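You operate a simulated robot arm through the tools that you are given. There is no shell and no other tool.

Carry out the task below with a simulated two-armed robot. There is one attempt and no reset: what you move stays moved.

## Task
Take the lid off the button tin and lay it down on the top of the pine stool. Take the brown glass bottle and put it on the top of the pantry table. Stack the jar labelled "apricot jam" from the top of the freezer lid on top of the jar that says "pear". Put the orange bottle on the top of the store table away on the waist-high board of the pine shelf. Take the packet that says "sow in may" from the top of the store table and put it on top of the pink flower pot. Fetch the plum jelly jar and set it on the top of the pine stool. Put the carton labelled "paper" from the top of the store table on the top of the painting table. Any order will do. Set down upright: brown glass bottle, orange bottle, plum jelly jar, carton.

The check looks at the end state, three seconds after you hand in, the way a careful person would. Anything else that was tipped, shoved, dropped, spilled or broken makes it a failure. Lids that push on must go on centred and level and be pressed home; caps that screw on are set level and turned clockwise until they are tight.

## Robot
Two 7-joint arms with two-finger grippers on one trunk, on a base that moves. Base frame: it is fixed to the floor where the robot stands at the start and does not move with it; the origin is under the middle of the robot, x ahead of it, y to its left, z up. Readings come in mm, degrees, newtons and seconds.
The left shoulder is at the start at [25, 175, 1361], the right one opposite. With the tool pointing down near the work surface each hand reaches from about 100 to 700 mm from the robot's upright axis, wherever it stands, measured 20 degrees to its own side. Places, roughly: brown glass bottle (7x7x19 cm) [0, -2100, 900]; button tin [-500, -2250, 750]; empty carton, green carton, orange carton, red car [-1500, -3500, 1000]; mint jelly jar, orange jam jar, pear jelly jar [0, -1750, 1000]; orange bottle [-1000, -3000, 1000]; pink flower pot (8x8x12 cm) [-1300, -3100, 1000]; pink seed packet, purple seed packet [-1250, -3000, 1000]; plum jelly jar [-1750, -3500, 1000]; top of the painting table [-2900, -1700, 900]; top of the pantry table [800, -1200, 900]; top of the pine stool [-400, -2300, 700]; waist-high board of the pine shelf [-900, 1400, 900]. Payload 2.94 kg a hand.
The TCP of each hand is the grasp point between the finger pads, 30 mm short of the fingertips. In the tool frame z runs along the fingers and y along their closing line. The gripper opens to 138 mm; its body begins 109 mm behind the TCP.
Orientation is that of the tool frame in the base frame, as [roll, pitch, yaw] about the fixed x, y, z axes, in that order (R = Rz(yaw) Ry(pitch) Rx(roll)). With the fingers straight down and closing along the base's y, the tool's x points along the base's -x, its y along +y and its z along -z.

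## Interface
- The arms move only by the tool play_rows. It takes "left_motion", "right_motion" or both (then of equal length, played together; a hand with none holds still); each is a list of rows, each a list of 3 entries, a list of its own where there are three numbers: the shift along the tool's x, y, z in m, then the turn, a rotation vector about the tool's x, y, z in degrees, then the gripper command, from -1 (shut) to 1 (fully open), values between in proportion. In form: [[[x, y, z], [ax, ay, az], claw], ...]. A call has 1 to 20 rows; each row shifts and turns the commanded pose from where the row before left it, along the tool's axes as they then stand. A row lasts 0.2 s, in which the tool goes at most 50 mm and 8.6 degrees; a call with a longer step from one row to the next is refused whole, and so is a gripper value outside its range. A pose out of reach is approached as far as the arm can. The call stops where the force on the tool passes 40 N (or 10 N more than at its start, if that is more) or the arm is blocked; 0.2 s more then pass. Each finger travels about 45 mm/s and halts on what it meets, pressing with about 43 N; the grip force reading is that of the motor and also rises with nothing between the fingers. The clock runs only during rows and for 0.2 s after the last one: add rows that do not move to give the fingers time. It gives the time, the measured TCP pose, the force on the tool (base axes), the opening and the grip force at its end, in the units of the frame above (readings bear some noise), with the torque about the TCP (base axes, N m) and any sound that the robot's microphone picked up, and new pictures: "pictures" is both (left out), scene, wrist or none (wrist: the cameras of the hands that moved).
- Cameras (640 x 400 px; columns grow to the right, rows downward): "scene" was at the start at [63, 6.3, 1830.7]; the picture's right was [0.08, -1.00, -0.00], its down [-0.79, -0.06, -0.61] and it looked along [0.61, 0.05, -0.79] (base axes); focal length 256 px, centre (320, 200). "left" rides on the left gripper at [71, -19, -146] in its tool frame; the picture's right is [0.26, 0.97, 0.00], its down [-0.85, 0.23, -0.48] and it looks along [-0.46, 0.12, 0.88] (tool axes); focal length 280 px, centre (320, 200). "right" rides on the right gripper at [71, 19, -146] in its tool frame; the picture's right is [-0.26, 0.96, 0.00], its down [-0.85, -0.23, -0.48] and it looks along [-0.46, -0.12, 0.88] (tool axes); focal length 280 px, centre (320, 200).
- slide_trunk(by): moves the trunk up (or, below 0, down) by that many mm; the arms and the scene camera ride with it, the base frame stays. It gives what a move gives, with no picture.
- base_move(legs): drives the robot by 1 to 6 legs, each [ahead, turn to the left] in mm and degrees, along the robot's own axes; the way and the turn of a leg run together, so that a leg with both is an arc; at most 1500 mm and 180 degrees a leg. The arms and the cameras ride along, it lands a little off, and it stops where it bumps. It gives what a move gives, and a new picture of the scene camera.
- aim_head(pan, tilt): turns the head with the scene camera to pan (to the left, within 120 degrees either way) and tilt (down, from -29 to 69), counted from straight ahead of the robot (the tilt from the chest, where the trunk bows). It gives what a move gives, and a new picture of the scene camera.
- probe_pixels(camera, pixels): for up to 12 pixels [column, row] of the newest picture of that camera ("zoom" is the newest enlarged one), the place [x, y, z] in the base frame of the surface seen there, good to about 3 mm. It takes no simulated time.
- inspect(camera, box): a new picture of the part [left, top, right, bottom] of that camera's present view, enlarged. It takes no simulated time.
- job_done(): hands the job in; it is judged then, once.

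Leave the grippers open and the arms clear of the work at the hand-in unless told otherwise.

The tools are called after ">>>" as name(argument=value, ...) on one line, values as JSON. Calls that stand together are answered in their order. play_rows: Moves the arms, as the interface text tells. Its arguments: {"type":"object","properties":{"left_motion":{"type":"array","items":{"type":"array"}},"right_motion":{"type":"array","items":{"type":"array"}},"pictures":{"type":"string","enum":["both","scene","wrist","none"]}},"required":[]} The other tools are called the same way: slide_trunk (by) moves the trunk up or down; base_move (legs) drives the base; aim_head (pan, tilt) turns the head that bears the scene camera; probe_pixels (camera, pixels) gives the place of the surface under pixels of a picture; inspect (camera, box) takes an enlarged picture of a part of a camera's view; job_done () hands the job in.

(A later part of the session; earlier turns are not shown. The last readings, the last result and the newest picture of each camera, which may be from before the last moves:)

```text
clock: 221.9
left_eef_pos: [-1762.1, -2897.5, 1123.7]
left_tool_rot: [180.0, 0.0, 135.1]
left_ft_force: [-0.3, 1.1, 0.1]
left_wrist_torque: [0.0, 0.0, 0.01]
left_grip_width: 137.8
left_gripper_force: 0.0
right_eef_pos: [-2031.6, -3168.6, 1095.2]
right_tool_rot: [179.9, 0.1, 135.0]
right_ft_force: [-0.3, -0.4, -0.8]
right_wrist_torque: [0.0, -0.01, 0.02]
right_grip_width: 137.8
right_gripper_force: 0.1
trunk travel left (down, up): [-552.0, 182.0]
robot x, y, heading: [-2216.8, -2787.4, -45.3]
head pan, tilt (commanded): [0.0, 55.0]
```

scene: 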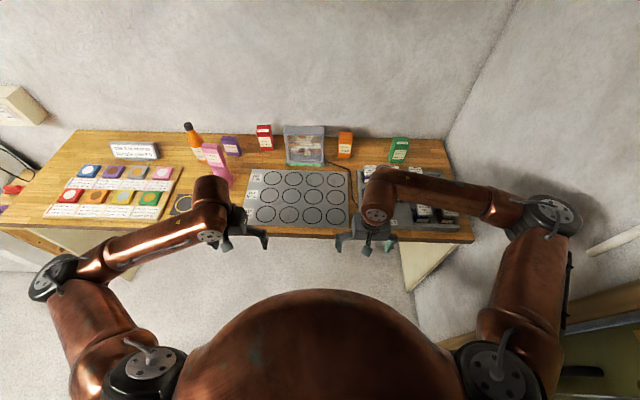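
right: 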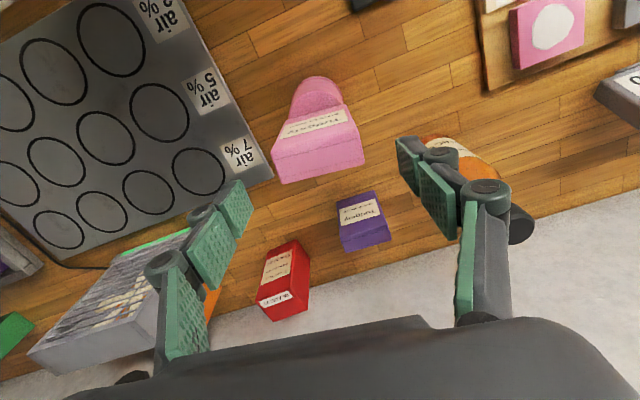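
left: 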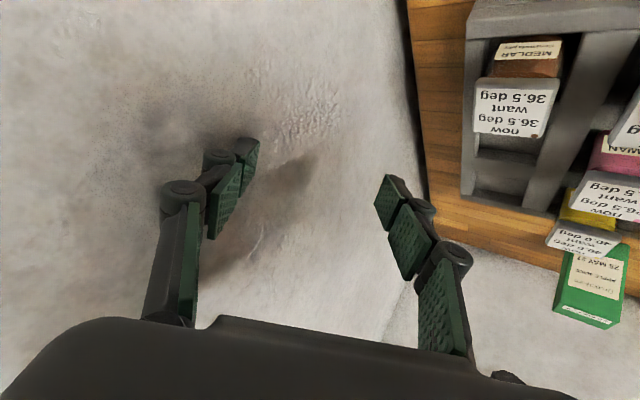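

I check the store table for any disturbance: zoom on the left/middle and on the tray.

>>> inspect(camera="scene", box=[170, 110, 350, 230])

>>> inspect(camera="scene", box=[330, 120, 490, 250])

```text
3.33 times, centred on (260, 170) of scene
```

zoom: 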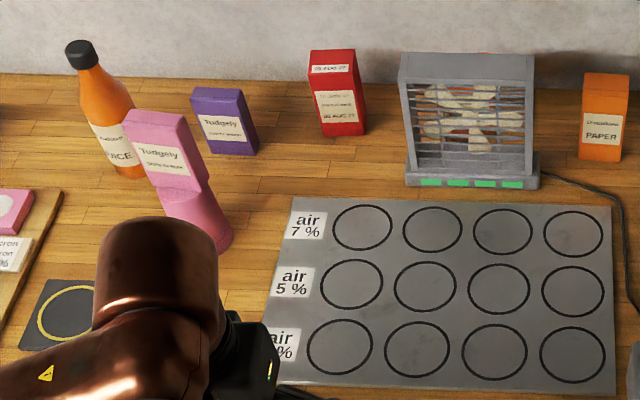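

```text
3.08 times, centred on (410, 185) of scene
```

zoom: 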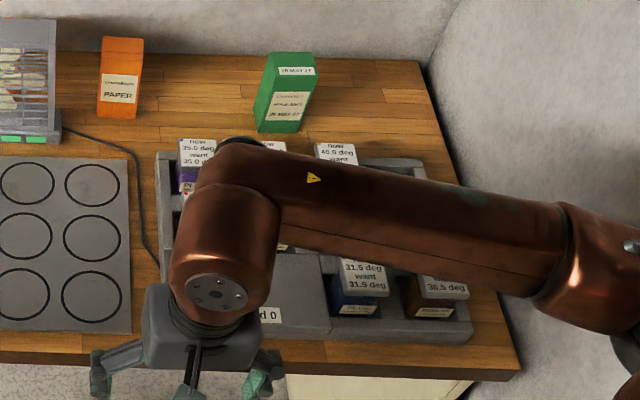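

Nothing is disturbed. I drive ahead 260 mm to bring the tray into the right arm's reach.

>>> base_move(legs=[[260, 0]])

```text
clock: 223.8
left_eef_pos: [-1578.2, -3081.5, 1123.4]
left_tool_rot: [-179.9, -0.1, 134.9]
left_ft_force: [1.1, 0.8, 1.2]
left_wrist_torque: [0.01, 0.01, -0.01]
left_grip_width: 137.9
left_gripper_force: 0.0
right_eef_pos: [-1845.9, -3351.6, 1094.9]
right_tool_rot: [180.0, 0.0, 135.1]
right_ft_force: [0.5, -0.6, -0.6]
right_wrist_torque: [0.05, 0.02, -0.04]
right_grip_width: 138.3
right_gripper_force: 0.0
trunk travel left (down, up): [-552.0, 182.0]
robot x, y, heading: [-2032.7, -2973.9, -45.2]
head pan, tilt (commanded): [0.0, 55.0]
```

scene: 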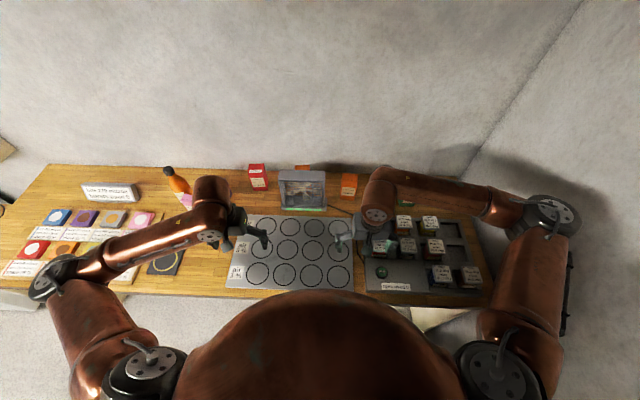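

I look through the right wrist camera.

>>> play_rows(right_motion=[[[0, 0, 0], [0, 0, 0], 1]], pictures="both")

>>> inspect(camera="scene", box=[350, 190, 490, 300])

```text
clock: 224.2
left_eef_pos: [-1578.9, -3079.6, 1121.9]
left_tool_rot: [179.9, 0.1, 135.0]
left_ft_force: [-0.7, -0.7, -0.1]
left_wrist_torque: [-0.05, 0.01, 0.03]
left_grip_width: 137.8
left_gripper_force: 0.2
right_eef_pos: [-1847.0, -3352.2, 1095.5]
right_tool_rot: [179.9, 0.0, 134.9]
right_ft_force: [-0.5, -0.1, -0.3]
right_wrist_torque: [-0.03, 0.0, -0.01]
right_grip_width: 138.2
right_gripper_force: 0.1
trunk travel left (down, up): [-552.0, 182.0]
robot x, y, heading: [-2036.6, -2971.6, -45.0]
head pan, tilt (commanded): [0.0, 55.0]
```

scene: 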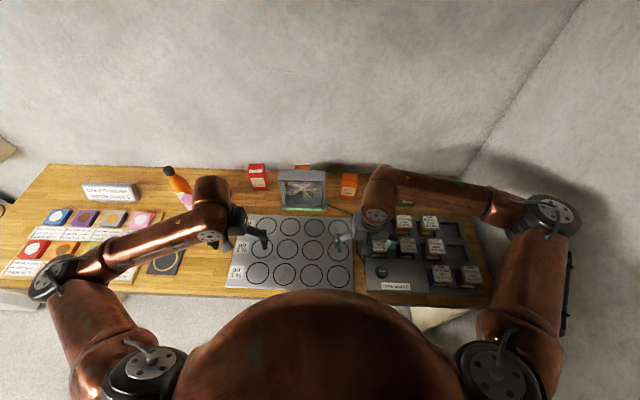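
right: 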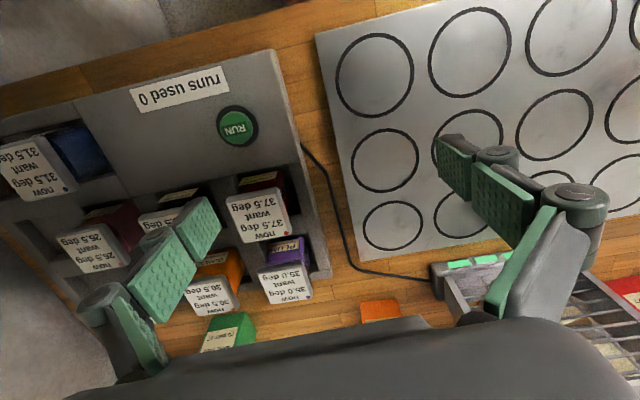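

```text
3.64 times, centred on (420, 245) of scene
```

zoom: 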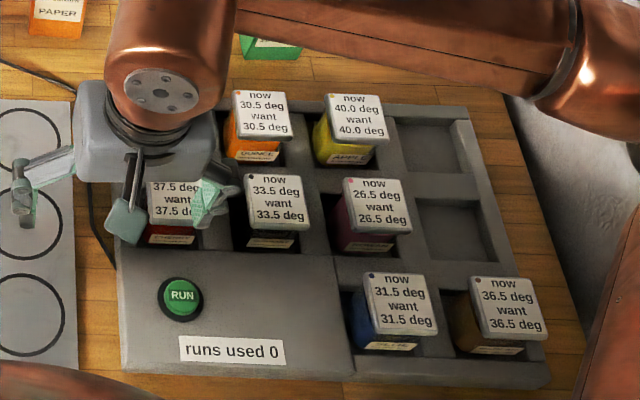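

I probe the lids of plum (285,283), quince (212,295), cherry (258,217) in the wrist picture.

>>> inspect(camera="right", box=[150, 150, 350, 350])

>>> probe_pixels(camera="right", pixels=[[286, 283], [212, 297], [258, 217], [262, 270], [303, 262], [312, 297], [273, 305], [330, 270], [250, 245], [380, 312], [235, 330]])

```text
2.00 times, centred on (250, 250) of right
```

zoom: 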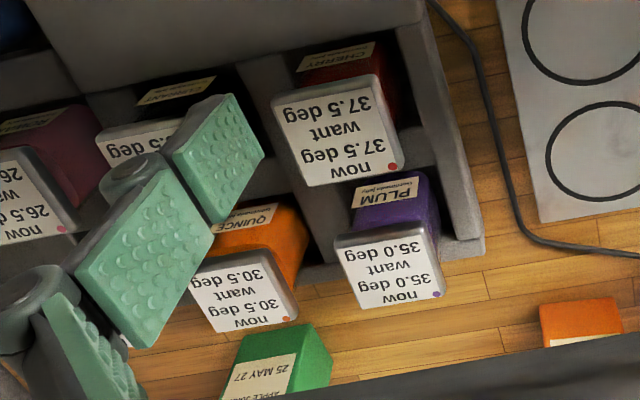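

```text
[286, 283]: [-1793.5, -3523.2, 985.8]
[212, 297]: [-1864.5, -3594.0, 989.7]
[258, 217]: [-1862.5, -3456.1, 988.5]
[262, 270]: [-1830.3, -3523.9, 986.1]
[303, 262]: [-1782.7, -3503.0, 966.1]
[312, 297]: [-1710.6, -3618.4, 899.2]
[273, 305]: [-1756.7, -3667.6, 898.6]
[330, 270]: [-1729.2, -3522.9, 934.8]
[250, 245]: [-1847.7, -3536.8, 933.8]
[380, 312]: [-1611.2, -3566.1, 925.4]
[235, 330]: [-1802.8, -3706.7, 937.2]
```

Pitch between jars is about 98 mm, so I must narrow the fingers to about 74 mm before going down. I probe the plum lid's corners for its exact centre and angle.

>>> probe_pixels(camera="zoom", pixels=[[338, 248], [426, 233], [442, 292], [365, 305], [393, 270], [384, 240], [435, 262], [404, 298], [352, 277], [455, 200], [330, 200]])

```text
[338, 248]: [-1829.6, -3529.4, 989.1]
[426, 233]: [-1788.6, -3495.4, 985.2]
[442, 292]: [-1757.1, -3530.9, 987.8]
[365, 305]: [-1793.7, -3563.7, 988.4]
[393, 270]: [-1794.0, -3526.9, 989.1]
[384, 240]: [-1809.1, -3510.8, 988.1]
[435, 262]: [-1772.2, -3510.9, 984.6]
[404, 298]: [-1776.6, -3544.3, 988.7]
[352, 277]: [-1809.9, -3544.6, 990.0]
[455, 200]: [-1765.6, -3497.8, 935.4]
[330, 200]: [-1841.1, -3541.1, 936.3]
```

Plum lid centre ≈ [-1793,-3528.5], top ≈ 988. I move above it, turn 1.5°, and narrow the fingers to about 76 mm.

>>> play_rows(right_motion=[[[-0.041, -0.0217, 0], [0, 0, 0], 0.6], [[-0.041, -0.0217, 0], [0, 0, 0], 0.3], [[-0.041, -0.0217, 0], [0, 0, 0], 0.1], [[-0.04, -0.0215, 0], [0, 0, 0], 0.1], [[0, 0, 0.02], [0, 0, 1.5], 0.1], [[0, 0, 0], [0, 0, 0], 0.1], [[0, 0, 0], [0, 0, 0], 0.1]], pictures="both")

```text
clock: 225.8
left_eef_pos: [-1578.9, -3080.5, 1121.3]
left_tool_rot: [-180.0, 0.2, 135.0]
left_ft_force: [-0.4, -0.4, -0.5]
left_wrist_torque: [-0.04, 0.0, 0.01]
left_grip_width: 138.1
left_gripper_force: 0.0
right_eef_pos: [-1795.5, -3529.8, 1074.9]
right_tool_rot: [179.8, 0.2, 133.6]
right_ft_force: [0.8, -0.4, 0.8]
right_wrist_torque: [0.02, 0.01, -0.02]
right_grip_width: 75.7
right_gripper_force: 0.1
trunk travel left (down, up): [-552.0, 182.0]
robot x, y, heading: [-2037.5, -2970.7, -45.0]
head pan, tilt (commanded): [0.0, 55.0]
```

scene: 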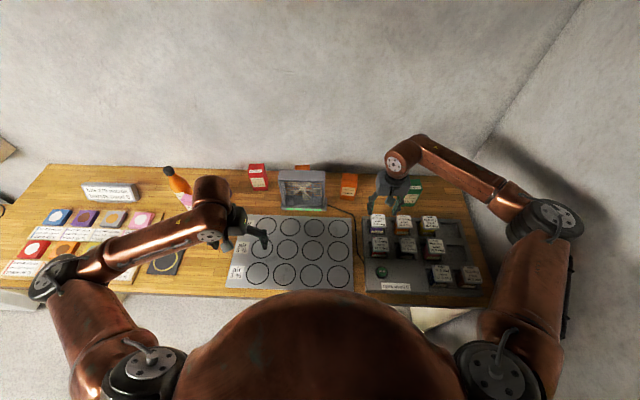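
right: 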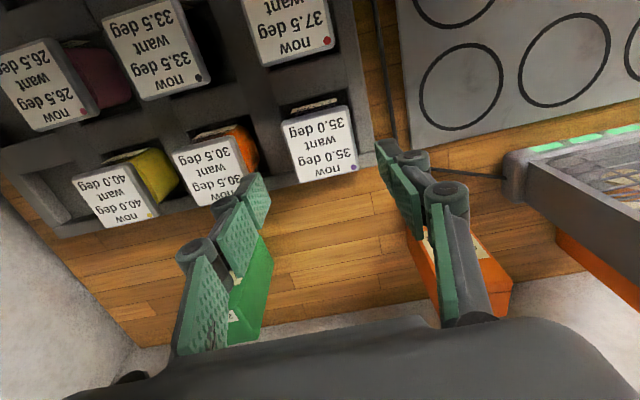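

The lid is centred under the tool (321,146). I go down to z≈992 first and check the finger gaps.

>>> play_rows(right_motion=[[[0, 0, 0.03], [0, 0, 0], 0.1], [[0, 0, 0.03], [0, 0, 0], 0.1], [[0, 0, 0.023], [0, 0, 0], 0.1], [[0, 0, 0], [0, 0, 0], 0.1]], pictures="both")

>>> inspect(camera="right", box=[200, 80, 460, 290])

```text
clock: 226.8
left_eef_pos: [-1578.6, -3080.3, 1123.2]
left_tool_rot: [179.9, 0.1, 134.9]
left_ft_force: [0.7, 0.0, -0.2]
left_wrist_torque: [-0.02, 0.01, -0.03]
left_grip_width: 137.9
left_gripper_force: 0.0
right_eef_pos: [-1795.8, -3528.6, 988.9]
right_tool_rot: [180.0, 0.1, 133.7]
right_ft_force: [0.3, -0.4, -0.3]
right_wrist_torque: [0.0, -0.01, 0.0]
right_grip_width: 75.9
right_gripper_force: 0.2
trunk travel left (down, up): [-552.0, 182.0]
robot x, y, heading: [-2034.2, -2970.5, -45.3]
head pan, tilt (commanded): [0.0, 55.0]
```

scene: 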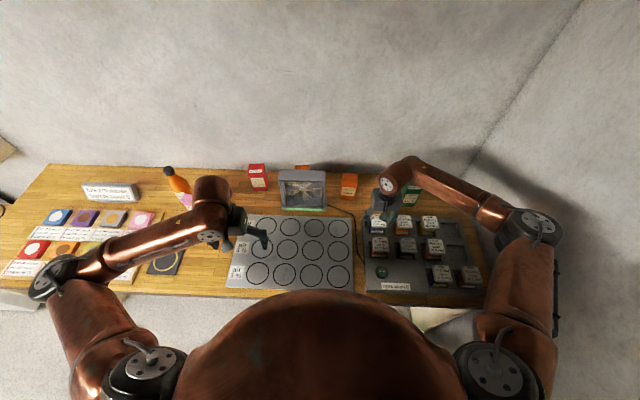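
right: 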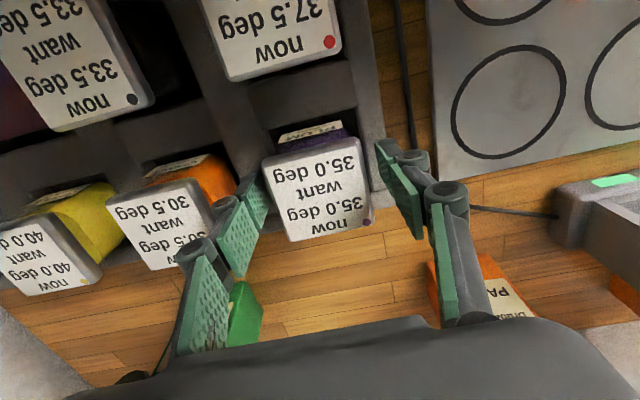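

```text
1.90 times, centred on (330, 185) of right
```

zoom: 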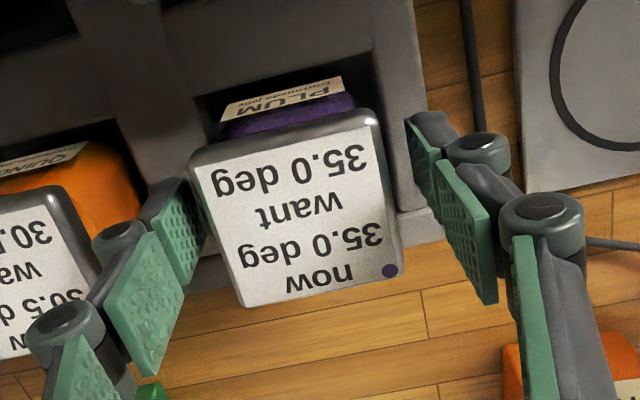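

Centred well. I narrow to about 68 mm for more clearance to the quince jar and go down 19 mm.

>>> play_rows(right_motion=[[[0, 0, 0], [0, 0, 0], -0.02], [[0, 0, 0.007], [0, 0, 0], -0.02], [[0, 0, 0.007], [0, 0, 0], -0.02], [[0, 0, 0.005], [0, 0, 0], -0.02], [[0, 0, 0], [0, 0, 0], -0.02]], pictures="wrist")

```text
clock: 228.0
left_eef_pos: [-1579.1, -3080.5, 1122.3]
left_tool_rot: [179.9, 0.1, 135.0]
left_ft_force: [-0.5, -0.3, 0.2]
left_wrist_torque: [-0.01, 0.0, -0.03]
left_grip_width: 137.9
left_gripper_force: 0.0
right_eef_pos: [-1794.0, -3526.8, 971.4]
right_tool_rot: [179.9, 0.1, 133.6]
right_ft_force: [0.2, -0.3, 0.7]
right_wrist_torque: [0.02, 0.03, 0.05]
right_grip_width: 67.5
right_gripper_force: 0.0
trunk travel left (down, up): [-552.0, 182.0]
robot x, y, heading: [-2033.9, -2971.5, -45.1]
head pan, tilt (commanded): [0.0, 55.0]
```

right: 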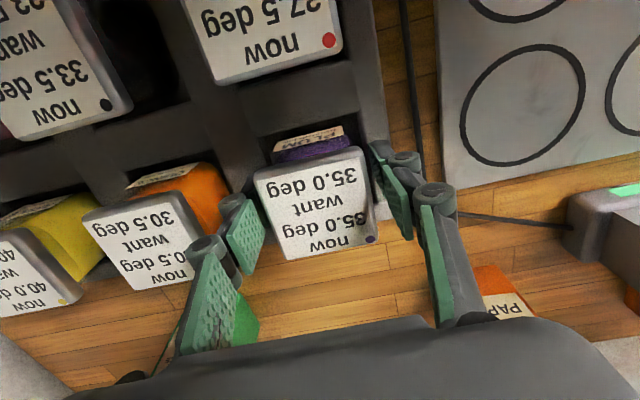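

No contact with neighbours. I close on the plum jar.

>>> play_rows(right_motion=[[[0, 0, 0], [0, 0, 0], -0.3], [[0, 0, 0], [0, 0, 0], -1], [[0, 0, 0], [0, 0, 0], -1], [[0, 0, 0], [0, 0, 0], -1], [[0, 0, 0], [0, 0, 0], -1]], pictures="wrist")

```text
clock: 229.2
left_eef_pos: [-1578.9, -3081.3, 1123.4]
left_tool_rot: [179.9, 0.1, 135.0]
left_ft_force: [0.3, 0.6, -0.3]
left_wrist_torque: [-0.02, -0.01, -0.02]
left_grip_width: 138.2
left_gripper_force: 0.1
right_eef_pos: [-1795.2, -3528.8, 971.3]
right_tool_rot: [179.8, 0.1, 133.4]
right_ft_force: [-1.5, -2.1, 0.8]
right_wrist_torque: [-0.18, 0.12, 0.01]
right_grip_width: 55.1
right_gripper_force: 43.0
trunk travel left (down, up): [-552.0, 182.0]
robot x, y, heading: [-2031.5, -2969.7, -45.1]
head pan, tilt (commanded): [0.0, 55.0]
```

right: 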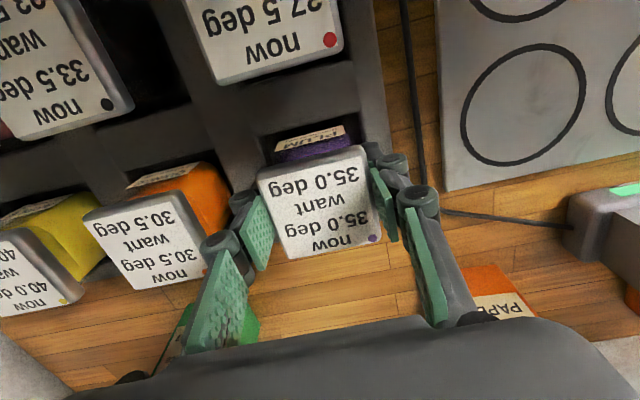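

Gripped at 55 mm. I lift slowly.

>>> play_rows(right_motion=[[[0, 0, -0.005], [0, 0, 0], -1], [[0, 0, -0.01], [0, 0, 0], -1], [[0, 0, -0.015], [0, 0, 0], -1], [[0, 0, -0.02], [0, 0, 0], -1], [[0, 0, 0], [0, 0, 0], -1]], pictures="both")

>>> inspect(camera="scene", box=[350, 170, 450, 250])

```text
clock: 230.4
left_eef_pos: [-1578.3, -3080.9, 1122.6]
left_tool_rot: [179.8, -0.1, 135.1]
left_ft_force: [0.6, -0.5, 0.7]
left_wrist_torque: [0.02, 0.0, 0.01]
left_grip_width: 138.0
left_gripper_force: 0.2
right_eef_pos: [-1793.9, -3528.4, 1020.6]
right_tool_rot: [179.9, -0.1, 133.5]
right_ft_force: [-0.4, 0.4, -2.0]
right_wrist_torque: [0.02, 0.02, 0.0]
right_grip_width: 55.3
right_gripper_force: 42.5
trunk travel left (down, up): [-552.0, 182.0]
robot x, y, heading: [-2034.5, -2973.2, -45.1]
head pan, tilt (commanded): [0.0, 55.0]
```

scene: 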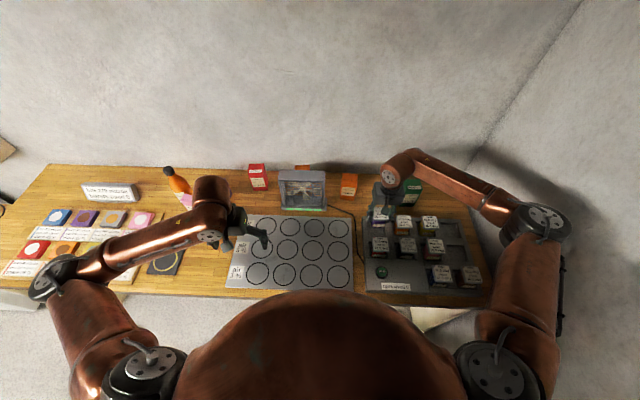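
right: 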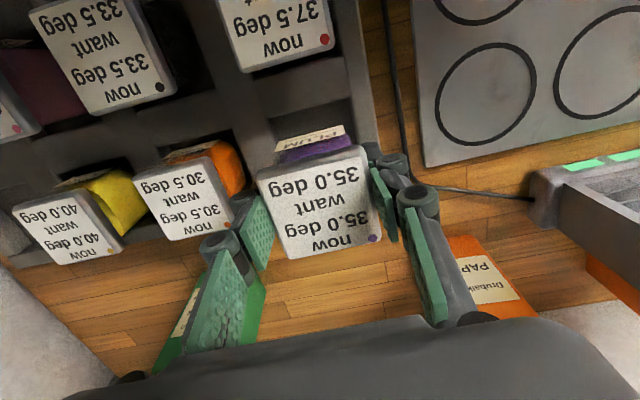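

```text
5.00 times, centred on (400, 210) of scene
```

zoom: 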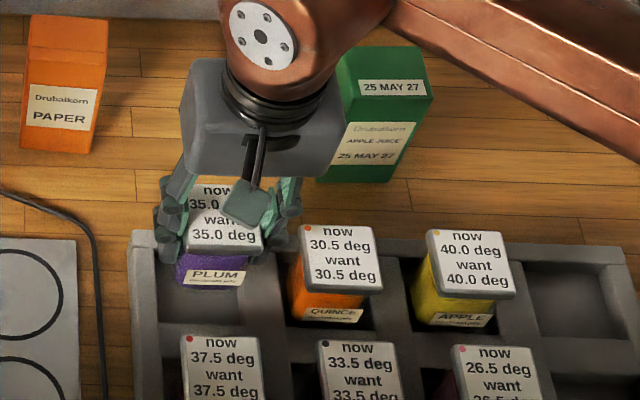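

The plum jar is out of the tray, whole. I raise it 90 mm more and draw it back, then back the base off.

>>> play_rows(right_motion=[[[0, 0, -0.03], [0, 0, 0], -1], [[0, 0, -0.03], [0, 0, 0], -1], [[0, 0, -0.03], [0, 0, 0], -1], [[0.03, 0, 0], [0, 0, 0], -1], [[0.035, 0, 0], [0, 0, 0], -1], [[0.035, 0.01, 0], [0, 0, 0], -1], [[0.035, 0.02, 0], [0, 0, 0], -1], [[0.03, 0.02, 0], [0, 0, 0], -1], [[0, 0, 0], [0, 0, 0], -1]], pictures="none")

>>> base_move(legs=[[-260, 0]])

```text
clock: 232.4
left_eef_pos: [-1579.5, -3082.2, 1122.9]
left_tool_rot: [180.0, 0.2, 134.9]
left_ft_force: [0.3, -1.3, -0.9]
left_wrist_torque: [0.02, 0.02, 0.0]
left_grip_width: 138.0
left_gripper_force: 0.1
right_eef_pos: [-1873.5, -3374.0, 1113.0]
right_tool_rot: [179.9, 0.2, 133.5]
right_ft_force: [-0.8, -0.8, -2.5]
right_wrist_torque: [0.03, 0.0, -0.01]
right_grip_width: 55.3
right_gripper_force: 42.8
trunk travel left (down, up): [-552.0, 182.0]
robot x, y, heading: [-2033.4, -2970.0, -44.6]
head pan, tilt (commanded): [0.0, 55.0]
```

```text
clock: 234.2
left_eef_pos: [-1760.5, -2897.3, 1122.7]
left_tool_rot: [179.9, 0.2, 135.3]
left_ft_force: [-0.2, 0.5, -0.3]
left_wrist_torque: [-0.08, -0.03, -0.03]
left_grip_width: 138.0
left_gripper_force: 0.1
right_eef_pos: [-2053.3, -3191.3, 1113.3]
right_tool_rot: [179.9, 0.2, 133.8]
right_ft_force: [0.1, -0.5, -2.7]
right_wrist_torque: [0.01, -0.05, -0.04]
right_grip_width: 55.3
right_gripper_force: 43.0
trunk travel left (down, up): [-552.0, 182.0]
robot x, y, heading: [-2217.2, -2794.1, -44.8]
head pan, tilt (commanded): [0.0, 55.0]
```

scene: 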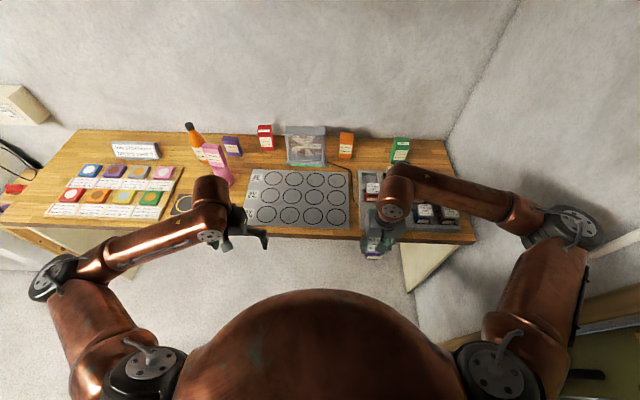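

I drive along the wall to the stool: turn left 90°, 1709 mm on, turn right 90°.

>>> base_move(legs=[[0, 89.5], [860, 0], [850, 0], [0, -90]])

```text
clock: 250.3
left_eef_pos: [-491.7, -1790.2, 1122.2]
left_tool_rot: [180.0, 0.0, 132.2]
left_ft_force: [0.2, -0.3, -0.5]
left_wrist_torque: [-0.02, -0.02, -0.01]
left_grip_width: 138.0
left_gripper_force: 0.0
right_eef_pos: [-799.3, -2068.3, 1113.5]
right_tool_rot: [179.9, 0.1, 130.9]
right_ft_force: [0.4, 0.3, -2.6]
right_wrist_torque: [0.01, 0.01, 0.01]
right_grip_width: 55.0
right_gripper_force: 42.9
trunk travel left (down, up): [-552.0, 182.0]
robot x, y, heading: [-942.3, -1660.8, -47.7]
head pan, tilt (commanded): [0.0, 55.0]
```

scene: 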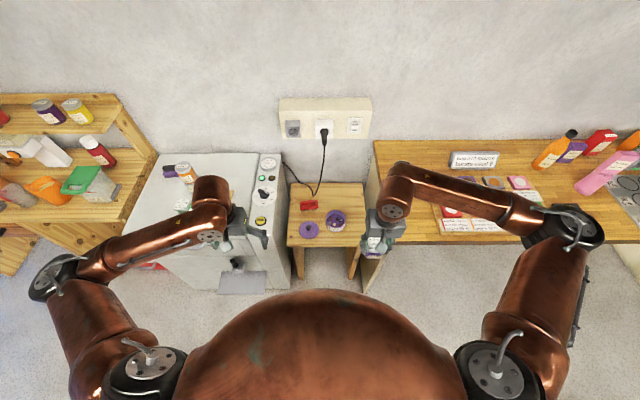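

At the stool again. I zoom on its top to choose a free spot for the jar.

>>> inspect(camera="scene", box=[275, 170, 385, 260])

```text
4.44 times, centred on (330, 215) of scene
```

zoom: 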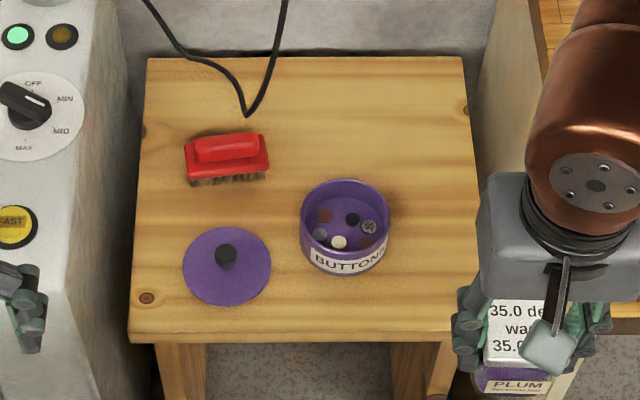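

I probe the free area behind the tin, around (395,130) in the enlarged picture.

>>> probe_pixels(camera="zoom", pixels=[[395, 130], [420, 150], [370, 140], [350, 195], [385, 205], [465, 110], [270, 90], [245, 115], [345, 270], [225, 255]])

```text
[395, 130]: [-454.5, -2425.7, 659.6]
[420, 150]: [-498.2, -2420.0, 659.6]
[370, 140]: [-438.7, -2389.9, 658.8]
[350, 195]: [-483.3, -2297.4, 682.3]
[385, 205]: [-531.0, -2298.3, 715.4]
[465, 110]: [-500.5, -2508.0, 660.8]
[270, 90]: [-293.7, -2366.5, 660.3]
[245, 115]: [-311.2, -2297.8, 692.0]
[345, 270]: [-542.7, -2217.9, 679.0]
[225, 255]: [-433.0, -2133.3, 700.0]
```

Chosen spot ≈ [-436,-2380], behind the tin. I drive 270 mm ahead and lower the trunk 90 mm.

>>> base_move(legs=[[0, 2], [270, 0]])

>>> slide_trunk(by=-90)

```text
clock: 252.6
left_eef_pos: [-298.2, -1968.7, 1122.5]
left_tool_rot: [179.8, -0.1, 134.2]
left_ft_force: [-0.4, -0.3, 0.3]
left_wrist_torque: [0.01, 0.0, 0.03]
left_grip_width: 138.1
left_gripper_force: 0.1
right_eef_pos: [-598.2, -2257.4, 1113.1]
right_tool_rot: [179.8, 0.0, 132.6]
right_ft_force: [0.5, 0.0, -2.7]
right_wrist_torque: [-0.01, 0.05, -0.01]
right_grip_width: 55.2
right_gripper_force: 43.1
trunk travel left (down, up): [-552.0, 182.0]
robot x, y, heading: [-752.0, -1851.1, -46.1]
head pan, tilt (commanded): [0.0, 55.0]
```

scene: 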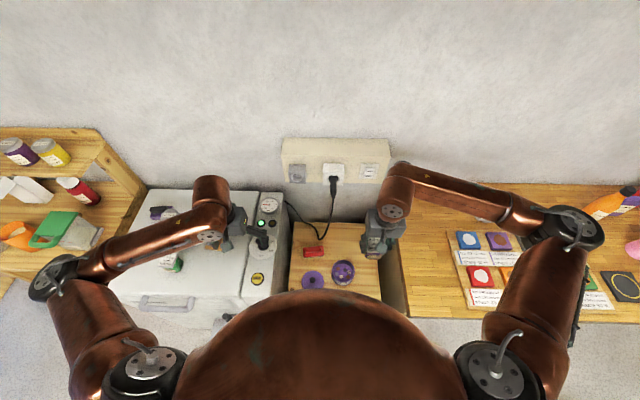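

```text
clock: 253.9
left_eef_pos: [-300.4, -1967.4, 1033.4]
left_tool_rot: [179.9, 0.1, 134.1]
left_ft_force: [0.8, 0.3, 0.6]
left_wrist_torque: [-0.02, -0.03, -0.01]
left_grip_width: 138.2
left_gripper_force: 0.1
right_eef_pos: [-598.0, -2255.8, 1024.3]
right_tool_rot: [179.8, 0.1, 132.6]
right_ft_force: [-1.1, 0.8, -2.2]
right_wrist_torque: [0.01, 0.01, 0.01]
right_grip_width: 54.9
right_gripper_force: 42.9
trunk travel left (down, up): [-462.0, 272.0]
robot x, y, heading: [-755.5, -1853.0, -45.9]
head pan, tilt (commanded): [0.0, 55.0]
```

I move the jar over the spot at this height.

>>> play_rows(right_motion=[[[-0.0402, 0.007, 0], [0, 0, 0], -1], [[-0.0402, 0.007, 0], [0, 0, 0], -1], [[-0.0402, 0.007, 0.01], [0, 0, 0], -1], [[-0.0402, 0.007, 0.02], [0, 0, 0], -1], [[-0.0402, 0.007, 0.03], [0, 0, 0], -1], [[0, 0, 0.03], [0, 0, 0], -1], [[0, 0, 0], [0, 0, 0], -1]], pictures="both")

```text
refused: row 5 steps farther than a row can; nothing moved
```

>>> play_rows(right_motion=[[[-0.0402, 0.007, 0], [0, 0, 0], -1], [[-0.0402, 0.007, 0], [0, 0, 0], -1], [[-0.0402, 0.007, 0.01], [0, 0, 0], -1], [[-0.0402, 0.007, 0.02], [0, 0, 0], -1], [[-0.0402, 0.007, 0.02], [0, 0, 0], -1], [[0, 0, 0.04], [0, 0, 0], -1], [[0, 0, 0], [0, 0, 0], -1]], pictures="both")

```text
clock: 255.5
left_eef_pos: [-298.9, -1968.4, 1034.3]
left_tool_rot: [180.0, 0.0, 134.2]
left_ft_force: [-0.1, 0.2, 0.4]
left_wrist_torque: [-0.01, 0.01, -0.02]
left_grip_width: 138.0
left_gripper_force: 0.0
right_eef_pos: [-435.3, -2380.0, 936.4]
right_tool_rot: [180.0, 0.1, 132.8]
right_ft_force: [-0.3, 0.3, -2.5]
right_wrist_torque: [0.02, 0.01, 0.0]
right_grip_width: 55.1
right_gripper_force: 42.8
trunk travel left (down, up): [-462.0, 272.0]
robot x, y, heading: [-754.0, -1849.4, -46.0]
head pan, tilt (commanded): [0.0, 55.0]
```

scene: 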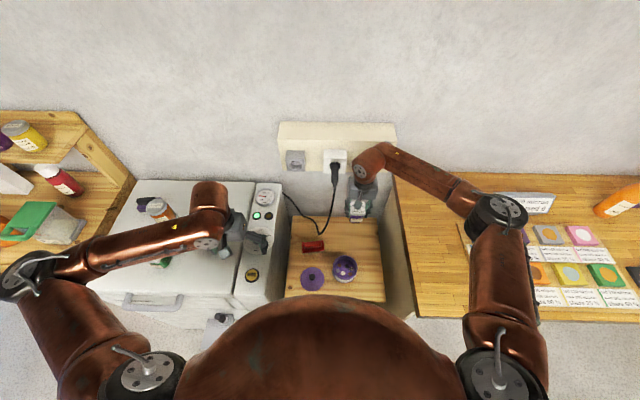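
right: 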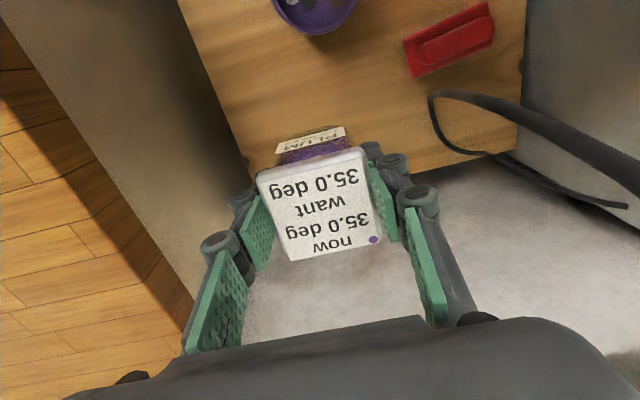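

I probe the cord to be sure the left finger will not catch it on the way down.

>>> probe_pixels(camera="right", pixels=[[432, 100], [436, 130], [450, 148], [500, 160], [500, 105], [560, 135], [425, 75], [410, 210], [385, 160]])

>>> probe_pixels(camera="scene", pixels=[[440, 180], [415, 168], [470, 195], [375, 158], [398, 190], [380, 230]])

```text
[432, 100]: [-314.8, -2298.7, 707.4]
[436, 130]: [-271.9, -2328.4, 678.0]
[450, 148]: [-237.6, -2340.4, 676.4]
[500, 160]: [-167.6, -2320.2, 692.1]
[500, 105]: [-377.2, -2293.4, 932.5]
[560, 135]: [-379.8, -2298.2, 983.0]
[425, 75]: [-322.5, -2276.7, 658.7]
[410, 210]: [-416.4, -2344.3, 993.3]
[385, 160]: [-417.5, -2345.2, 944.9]
```

```text
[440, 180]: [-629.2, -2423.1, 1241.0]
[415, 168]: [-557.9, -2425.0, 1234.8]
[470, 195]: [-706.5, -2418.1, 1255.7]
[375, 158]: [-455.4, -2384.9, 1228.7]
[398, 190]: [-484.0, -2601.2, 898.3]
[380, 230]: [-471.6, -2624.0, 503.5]
```

The cord is about 100 mm to the side, enough clearance. I lower the jar 195 mm.

>>> play_rows(right_motion=[[[0, 0, 0.03], [0, 0, 0], -1], [[0, 0, 0.04], [0, 0, 0], -1], [[0, 0, 0.04], [0, 0, 0], -1], [[0, 0, 0.04], [0, 0, 0], -1], [[0, 0, 0.03], [0, 0, 0], -1], [[0, 0, 0.015], [0, 0, 0], -1], [[0, 0, 0], [0, 0, 0], -1]], pictures="both")

>>> inspect(camera="scene", box=[280, 180, 410, 310])

```text
clock: 257.1
left_eef_pos: [-299.4, -1969.0, 1032.9]
left_tool_rot: [179.9, 0.0, 134.2]
left_ft_force: [0.7, -0.5, 0.4]
left_wrist_torque: [0.01, -0.01, 0.0]
left_grip_width: 138.1
left_gripper_force: 0.0
right_eef_pos: [-436.0, -2380.6, 738.9]
right_tool_rot: [179.9, 0.1, 132.6]
right_ft_force: [0.1, -0.3, -2.5]
right_wrist_torque: [-0.01, 0.04, 0.01]
right_grip_width: 55.0
right_gripper_force: 43.0
trunk travel left (down, up): [-462.0, 272.0]
robot x, y, heading: [-752.2, -1846.1, -45.8]
head pan, tilt (commanded): [0.0, 55.0]
```

scene: 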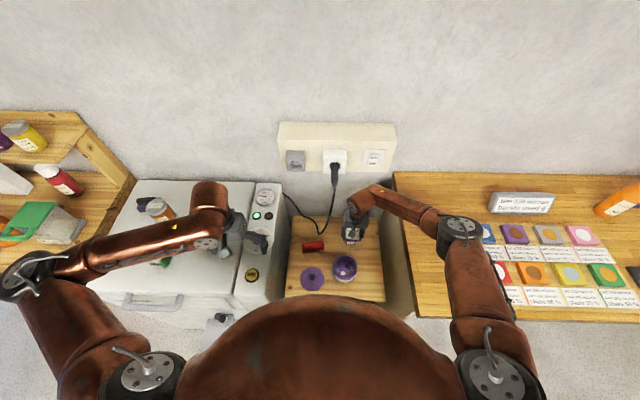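
right: 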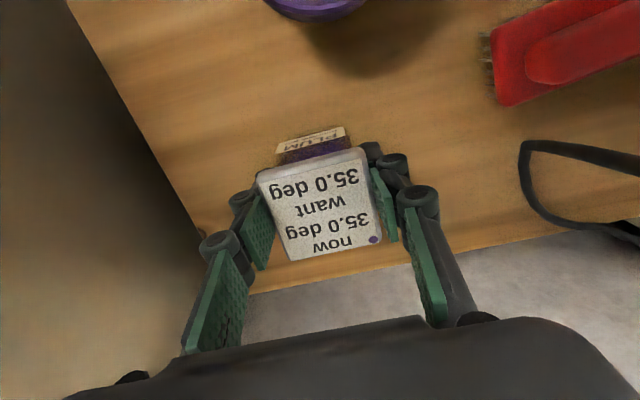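

```text
3.08 times, centred on (345, 245) of scene
```

zoom: 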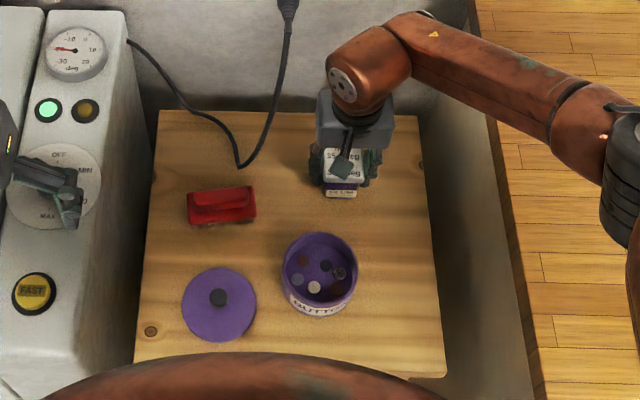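

Good. I creep down to contact.

>>> play_rows(right_motion=[[[0, 0, 0.008], [0, 0, 0], -1], [[0, 0, 0.005], [0, 0, 0], -1], [[0, 0, 0.002], [0, 0, 0], -1], [[0, 0, 0.002], [0, 0, 0], -1], [[0, 0, 0], [0, 0, 0], -1]], pictures="none")

>>> play_rows(right_motion=[[[0, 0, 0.0015], [0, 0, 0], -1], [[0, 0, 0.001], [0, 0, 0], -1], [[0, 0, 0], [0, 0, 0], -1]], pictures="none")

```text
clock: 258.3
left_eef_pos: [-299.5, -1968.7, 1033.6]
left_tool_rot: [179.9, 0.0, 134.2]
left_ft_force: [-0.2, -0.2, -0.1]
left_wrist_torque: [0.02, 0.03, 0.02]
left_grip_width: 137.8
left_gripper_force: 0.0
right_eef_pos: [-435.0, -2378.7, 720.7]
right_tool_rot: [179.9, 0.1, 132.7]
right_ft_force: [0.6, 0.2, -2.7]
right_wrist_torque: [-0.01, 0.01, 0.0]
right_grip_width: 55.3
right_gripper_force: 43.2
trunk travel left (down, up): [-462.0, 272.0]
robot x, y, heading: [-749.3, -1854.3, -45.9]
head pan, tilt (commanded): [0.0, 55.0]
```

```text
clock: 259.1
left_eef_pos: [-300.1, -1967.5, 1032.6]
left_tool_rot: [179.9, 0.0, 134.3]
left_ft_force: [-0.1, 0.7, 0.3]
left_wrist_torque: [-0.01, 0.03, 0.01]
left_grip_width: 138.1
left_gripper_force: 0.1
right_eef_pos: [-435.6, -2379.9, 718.8]
right_tool_rot: [179.9, 0.1, 132.7]
right_ft_force: [-0.1, -0.1, -2.9]
right_wrist_torque: [0.05, 0.02, 0.0]
right_grip_width: 54.8
right_gripper_force: 42.7
trunk travel left (down, up): [-462.0, 272.0]
robot x, y, heading: [-753.6, -1850.8, -45.9]
head pan, tilt (commanded): [0.0, 55.0]
```

>>> play_rows(right_motion=[[[0, 0, 0.001], [0, 0, 0], -1], [[0, 0, 0.001], [0, 0, 0], -1], [[0, 0, 0], [0, 0, 0], -1]], pictures="none")

>>> inspect(camera="scene", box=[325, 205, 385, 265])

```text
clock: 259.9
left_eef_pos: [-298.5, -1968.6, 1032.1]
left_tool_rot: [179.9, 0.1, 134.2]
left_ft_force: [0.3, 0.6, -0.4]
left_wrist_torque: [0.01, 0.0, -0.02]
left_grip_width: 137.7
left_gripper_force: 0.1
right_eef_pos: [-436.0, -2380.6, 716.0]
right_tool_rot: [179.8, 0.0, 132.7]
right_ft_force: [-0.6, 0.0, -1.7]
right_wrist_torque: [-0.06, 0.02, -0.01]
right_grip_width: 54.9
right_gripper_force: 43.1
trunk travel left (down, up): [-462.0, 272.0]
robot x, y, heading: [-755.3, -1846.9, -45.9]
head pan, tilt (commanded): [0.0, 55.0]
```

```text
6.67 times, centred on (355, 235) of scene
```

zoom: 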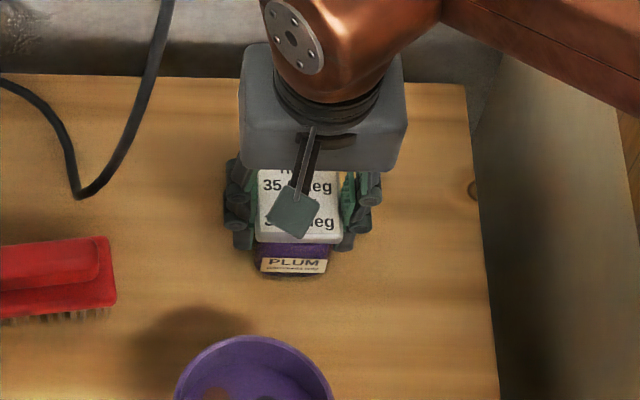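

Very near the surface. Two more small steps.

>>> play_rows(right_motion=[[[0, 0, 0.001], [0, 0, 0], -1], [[0, 0, 0], [0, 0, 0], -1]], pictures="none")

>>> play_rows(right_motion=[[[0, 0, 0.001], [0, 0, 0], -1], [[0, 0, 0], [0, 0, 0], -1]], pictures="none")

```text
clock: 260.5
left_eef_pos: [-299.9, -1967.7, 1033.4]
left_tool_rot: [179.9, 0.1, 134.1]
left_ft_force: [0.5, -0.5, -0.3]
left_wrist_torque: [-0.02, -0.01, 0.03]
left_grip_width: 138.2
left_gripper_force: 0.1
right_eef_pos: [-434.8, -2380.5, 716.6]
right_tool_rot: [179.9, 0.3, 132.6]
right_ft_force: [-2.5, -3.5, 10.2]
right_wrist_torque: [-0.08, 0.38, 0.03]
right_grip_width: 55.2
right_gripper_force: 42.9
trunk travel left (down, up): [-462.0, 272.0]
robot x, y, heading: [-753.4, -1853.0, -45.8]
head pan, tilt (commanded): [0.0, 55.0]
```

```text
clock: 261.1
left_eef_pos: [-300.3, -1968.2, 1032.5]
left_tool_rot: [179.9, 0.1, 134.2]
left_ft_force: [0.8, -0.3, -0.1]
left_wrist_torque: [0.01, 0.0, 0.0]
left_grip_width: 137.9
left_gripper_force: 0.1
right_eef_pos: [-435.3, -2380.1, 716.3]
right_tool_rot: [179.9, 0.3, 132.6]
right_ft_force: [-3.4, -6.4, 24.3]
right_wrist_torque: [0.09, 0.64, 0.15]
right_grip_width: 55.2
right_gripper_force: 42.9
trunk travel left (down, up): [-462.0, 272.0]
robot x, y, heading: [-751.8, -1852.6, -45.9]
head pan, tilt (commanded): [0.0, 55.0]
```

Contact (24 N). I ease up 1.2 mm, open the fingers to about 80 mm and rise.

>>> play_rows(right_motion=[[[0, 0, -0.0012], [0, 0, 0], -1], [[0, 0, 0], [0, 0, 0], -0.1], [[0, 0, 0], [0, 0, 0], 0.0], [[0, 0, 0], [0, 0, 0], 0.1], [[0, 0, 0], [0, 0, 0], 0.15], [[0, 0, 0], [0, 0, 0], 0.15], [[0, 0, -0.02], [0, 0, 0], 0.15], [[0, 0, -0.03], [0, 0, 0], 0.15], [[0, 0, -0.04], [0, 0, 0], 0.15], [[0, 0, -0.04], [0, 0, 0], 0.15], [[0, 0, -0.04], [0, 0, 0], 0.15], [[0, 0, -0.04], [0, 0, 0], 0.15], [[0, 0, 0], [0, 0, 0], 0.15]], pictures="both")

>>> inspect(camera="scene", box=[280, 180, 410, 310])

```text
clock: 263.9
left_eef_pos: [-299.0, -1968.2, 1033.2]
left_tool_rot: [179.9, 0.0, 134.2]
left_ft_force: [-0.1, -0.2, 0.5]
left_wrist_torque: [0.01, -0.01, 0.01]
left_grip_width: 138.2
left_gripper_force: 0.0
right_eef_pos: [-436.9, -2380.9, 927.7]
right_tool_rot: [179.9, 0.0, 132.6]
right_ft_force: [0.8, -0.6, 0.1]
right_wrist_torque: [0.02, -0.05, 0.0]
right_grip_width: 79.3
right_gripper_force: 0.1
trunk travel left (down, up): [-462.0, 272.0]
robot x, y, heading: [-749.6, -1851.0, -46.0]
head pan, tilt (commanded): [0.0, 55.0]
```

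scene: 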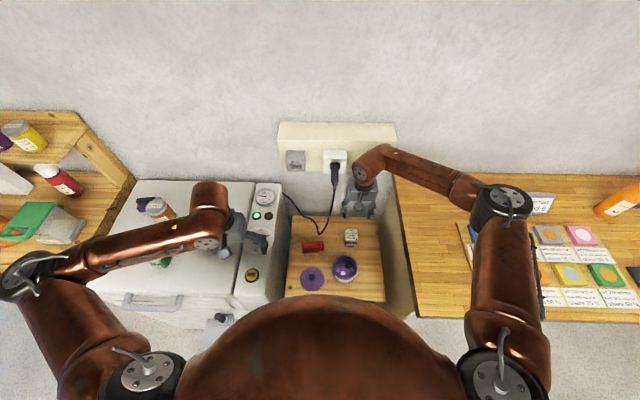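
right: 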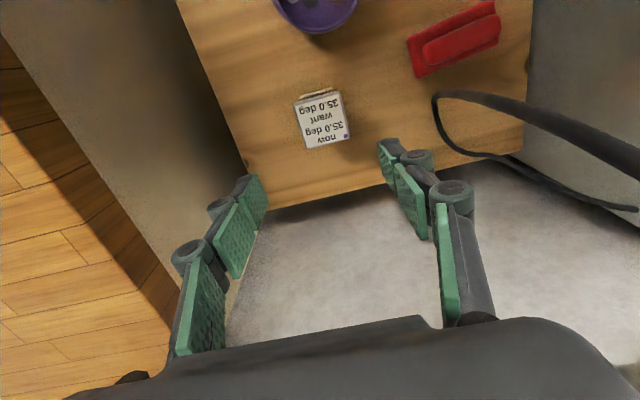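

```text
3.08 times, centred on (345, 245) of scene
```

zoom: 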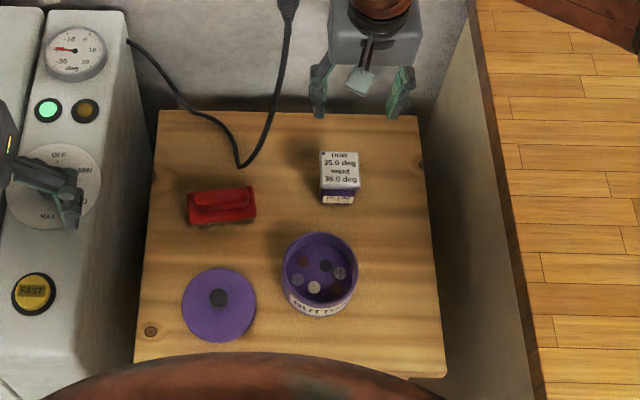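

The plum jar stands on the stool. I move the right hand up and back, raise the trunk 90 mm, and back off.

>>> play_rows(right_motion=[[[0, -0.015, -0.03], [0, 0, 0], 0.15], [[0.03, 0, -0.03], [0, 0, 0], 0.15], [[0.04, 0, 0], [0, 0, 0], 0.15], [[0.04, 0, 0], [0, 0, 0], 0.3], [[0.04, 0, 0], [0, 0, 0], 0.6], [[0.03, 0, 0], [0, 0, 0], 1], [[0, 0, 0], [0, 0, 0], 1]], pictures="none")

>>> slide_trunk(by=90)

>>> base_move(legs=[[-340, 0]])

```text
clock: 265.5
left_eef_pos: [-299.9, -1968.3, 1032.8]
left_tool_rot: [180.0, 0.0, 134.2]
left_ft_force: [0.1, -0.1, -0.2]
left_wrist_torque: [-0.01, 0.0, 0.04]
left_grip_width: 138.1
left_gripper_force: 0.0
right_eef_pos: [-569.9, -2258.8, 986.2]
right_tool_rot: [179.9, 0.1, 132.6]
right_ft_force: [0.7, 0.8, 0.0]
right_wrist_torque: [0.0, 0.04, 0.0]
right_grip_width: 138.2
right_gripper_force: 0.0
trunk travel left (down, up): [-462.0, 272.0]
robot x, y, heading: [-751.6, -1855.9, -45.9]
head pan, tilt (commanded): [0.0, 55.0]
```

```text
clock: 266.7
left_eef_pos: [-298.8, -1968.4, 1122.7]
left_tool_rot: [179.9, 0.1, 134.0]
left_ft_force: [1.2, -0.6, 0.0]
left_wrist_torque: [0.0, 0.0, 0.0]
left_grip_width: 137.9
left_gripper_force: 0.1
right_eef_pos: [-567.4, -2258.3, 1074.9]
right_tool_rot: [179.9, 0.0, 132.7]
right_ft_force: [-0.2, -0.3, 0.1]
right_wrist_torque: [0.01, 0.01, 0.02]
right_grip_width: 137.8
right_gripper_force: 0.1
trunk travel left (down, up): [-552.0, 182.0]
robot x, y, heading: [-753.9, -1849.6, -45.9]
head pan, tilt (commanded): [0.0, 55.0]
```

```text
clock: 269.0
left_eef_pos: [-537.0, -1727.4, 1123.6]
left_tool_rot: [179.9, 0.1, 133.6]
left_ft_force: [0.0, 0.3, -0.4]
left_wrist_torque: [-0.05, -0.06, 0.02]
left_grip_width: 138.2
left_gripper_force: 0.1
right_eef_pos: [-809.5, -2013.4, 1076.4]
right_tool_rot: [179.9, 0.1, 132.2]
right_ft_force: [-0.3, 0.8, 0.4]
right_wrist_torque: [-0.06, -0.02, 0.0]
right_grip_width: 138.2
right_gripper_force: 0.1
trunk travel left (down, up): [-552.0, 182.0]
robot x, y, heading: [-988.0, -1605.0, -46.5]
head pan, tilt (commanded): [0.0, 55.0]
```

scene: 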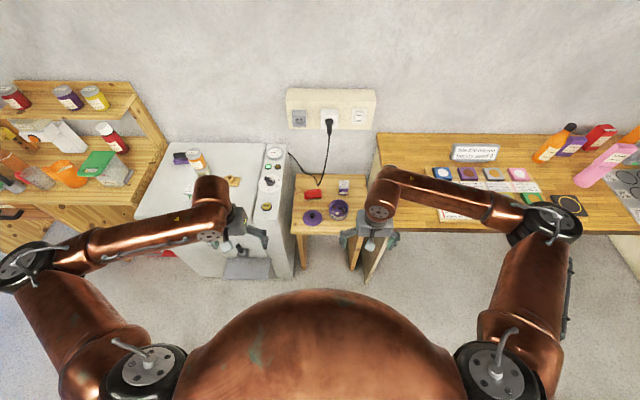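

Next the PAPER carton. I drive along the wall to opposite it (l≈-3500), keeping well clear of the end wall.

>>> base_move(legs=[[0, -89.5], [840, 0], [820, 0], [0, 90]])

```text
clock: 285.0
left_eef_pos: [-1754.7, -2848.8, 1122.1]
left_tool_rot: [180.0, 0.0, 131.8]
left_ft_force: [1.1, 0.7, -0.1]
left_wrist_torque: [0.04, 0.0, 0.01]
left_grip_width: 137.9
left_gripper_force: 0.0
right_eef_pos: [-2037.2, -3128.3, 1076.2]
right_tool_rot: [-180.0, 0.1, 130.3]
right_ft_force: [0.2, 0.2, 0.0]
right_wrist_torque: [0.01, 0.01, 0.02]
right_grip_width: 137.9
right_gripper_force: 0.1
trunk travel left (down, up): [-552.0, 182.0]
robot x, y, heading: [-2207.8, -2715.0, -48.1]
head pan, tilt (commanded): [0.0, 55.0]
```

scene: 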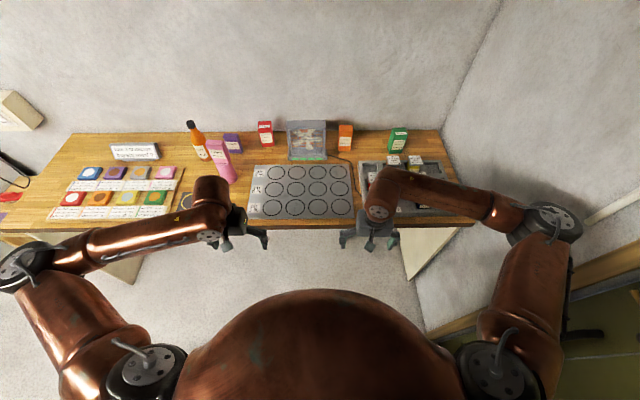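

I drive ahead 300 mm and turn slightly left to face the wall squarely.

>>> base_move(legs=[[300, 0], [0, 2.5]])

>>> inspect(camera="scene", box=[260, 130, 440, 250])

```text
clock: 287.5
left_eef_pos: [-1547.8, -3054.5, 1123.1]
left_tool_rot: [179.9, 0.1, 134.4]
left_ft_force: [-0.2, 0.4, -0.6]
left_wrist_torque: [-0.01, 0.03, 0.01]
left_grip_width: 137.8
left_gripper_force: 0.2
right_eef_pos: [-1816.1, -3347.9, 1075.2]
right_tool_rot: [179.9, 0.1, 132.8]
right_ft_force: [0.0, -0.5, 0.4]
right_wrist_torque: [0.0, -0.02, 0.01]
right_grip_width: 137.8
right_gripper_force: 0.1
trunk travel left (down, up): [-552.0, 182.0]
robot x, y, heading: [-2002.7, -2940.3, -45.6]
head pan, tilt (commanded): [0.0, 55.0]
```

scene: 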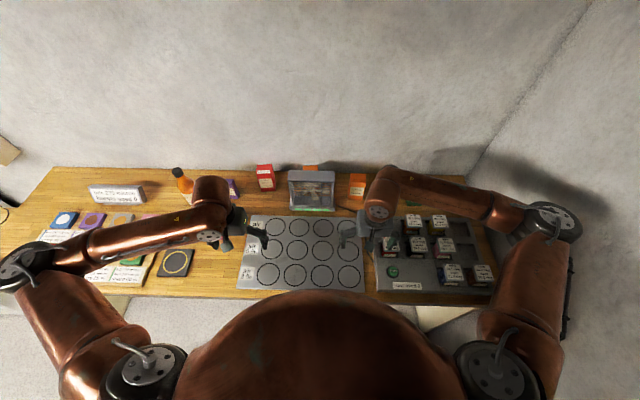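

```text
3.33 times, centred on (350, 190) of scene
```

zoom: 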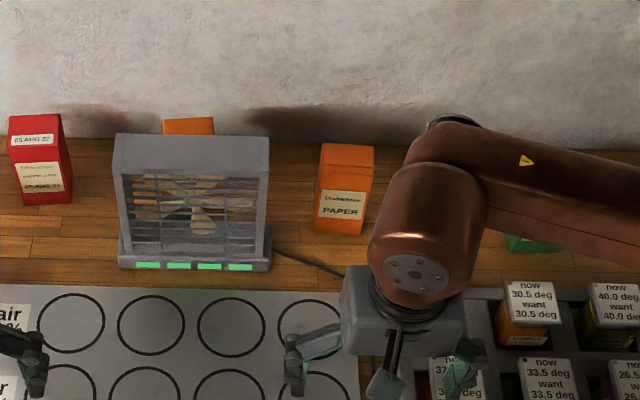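

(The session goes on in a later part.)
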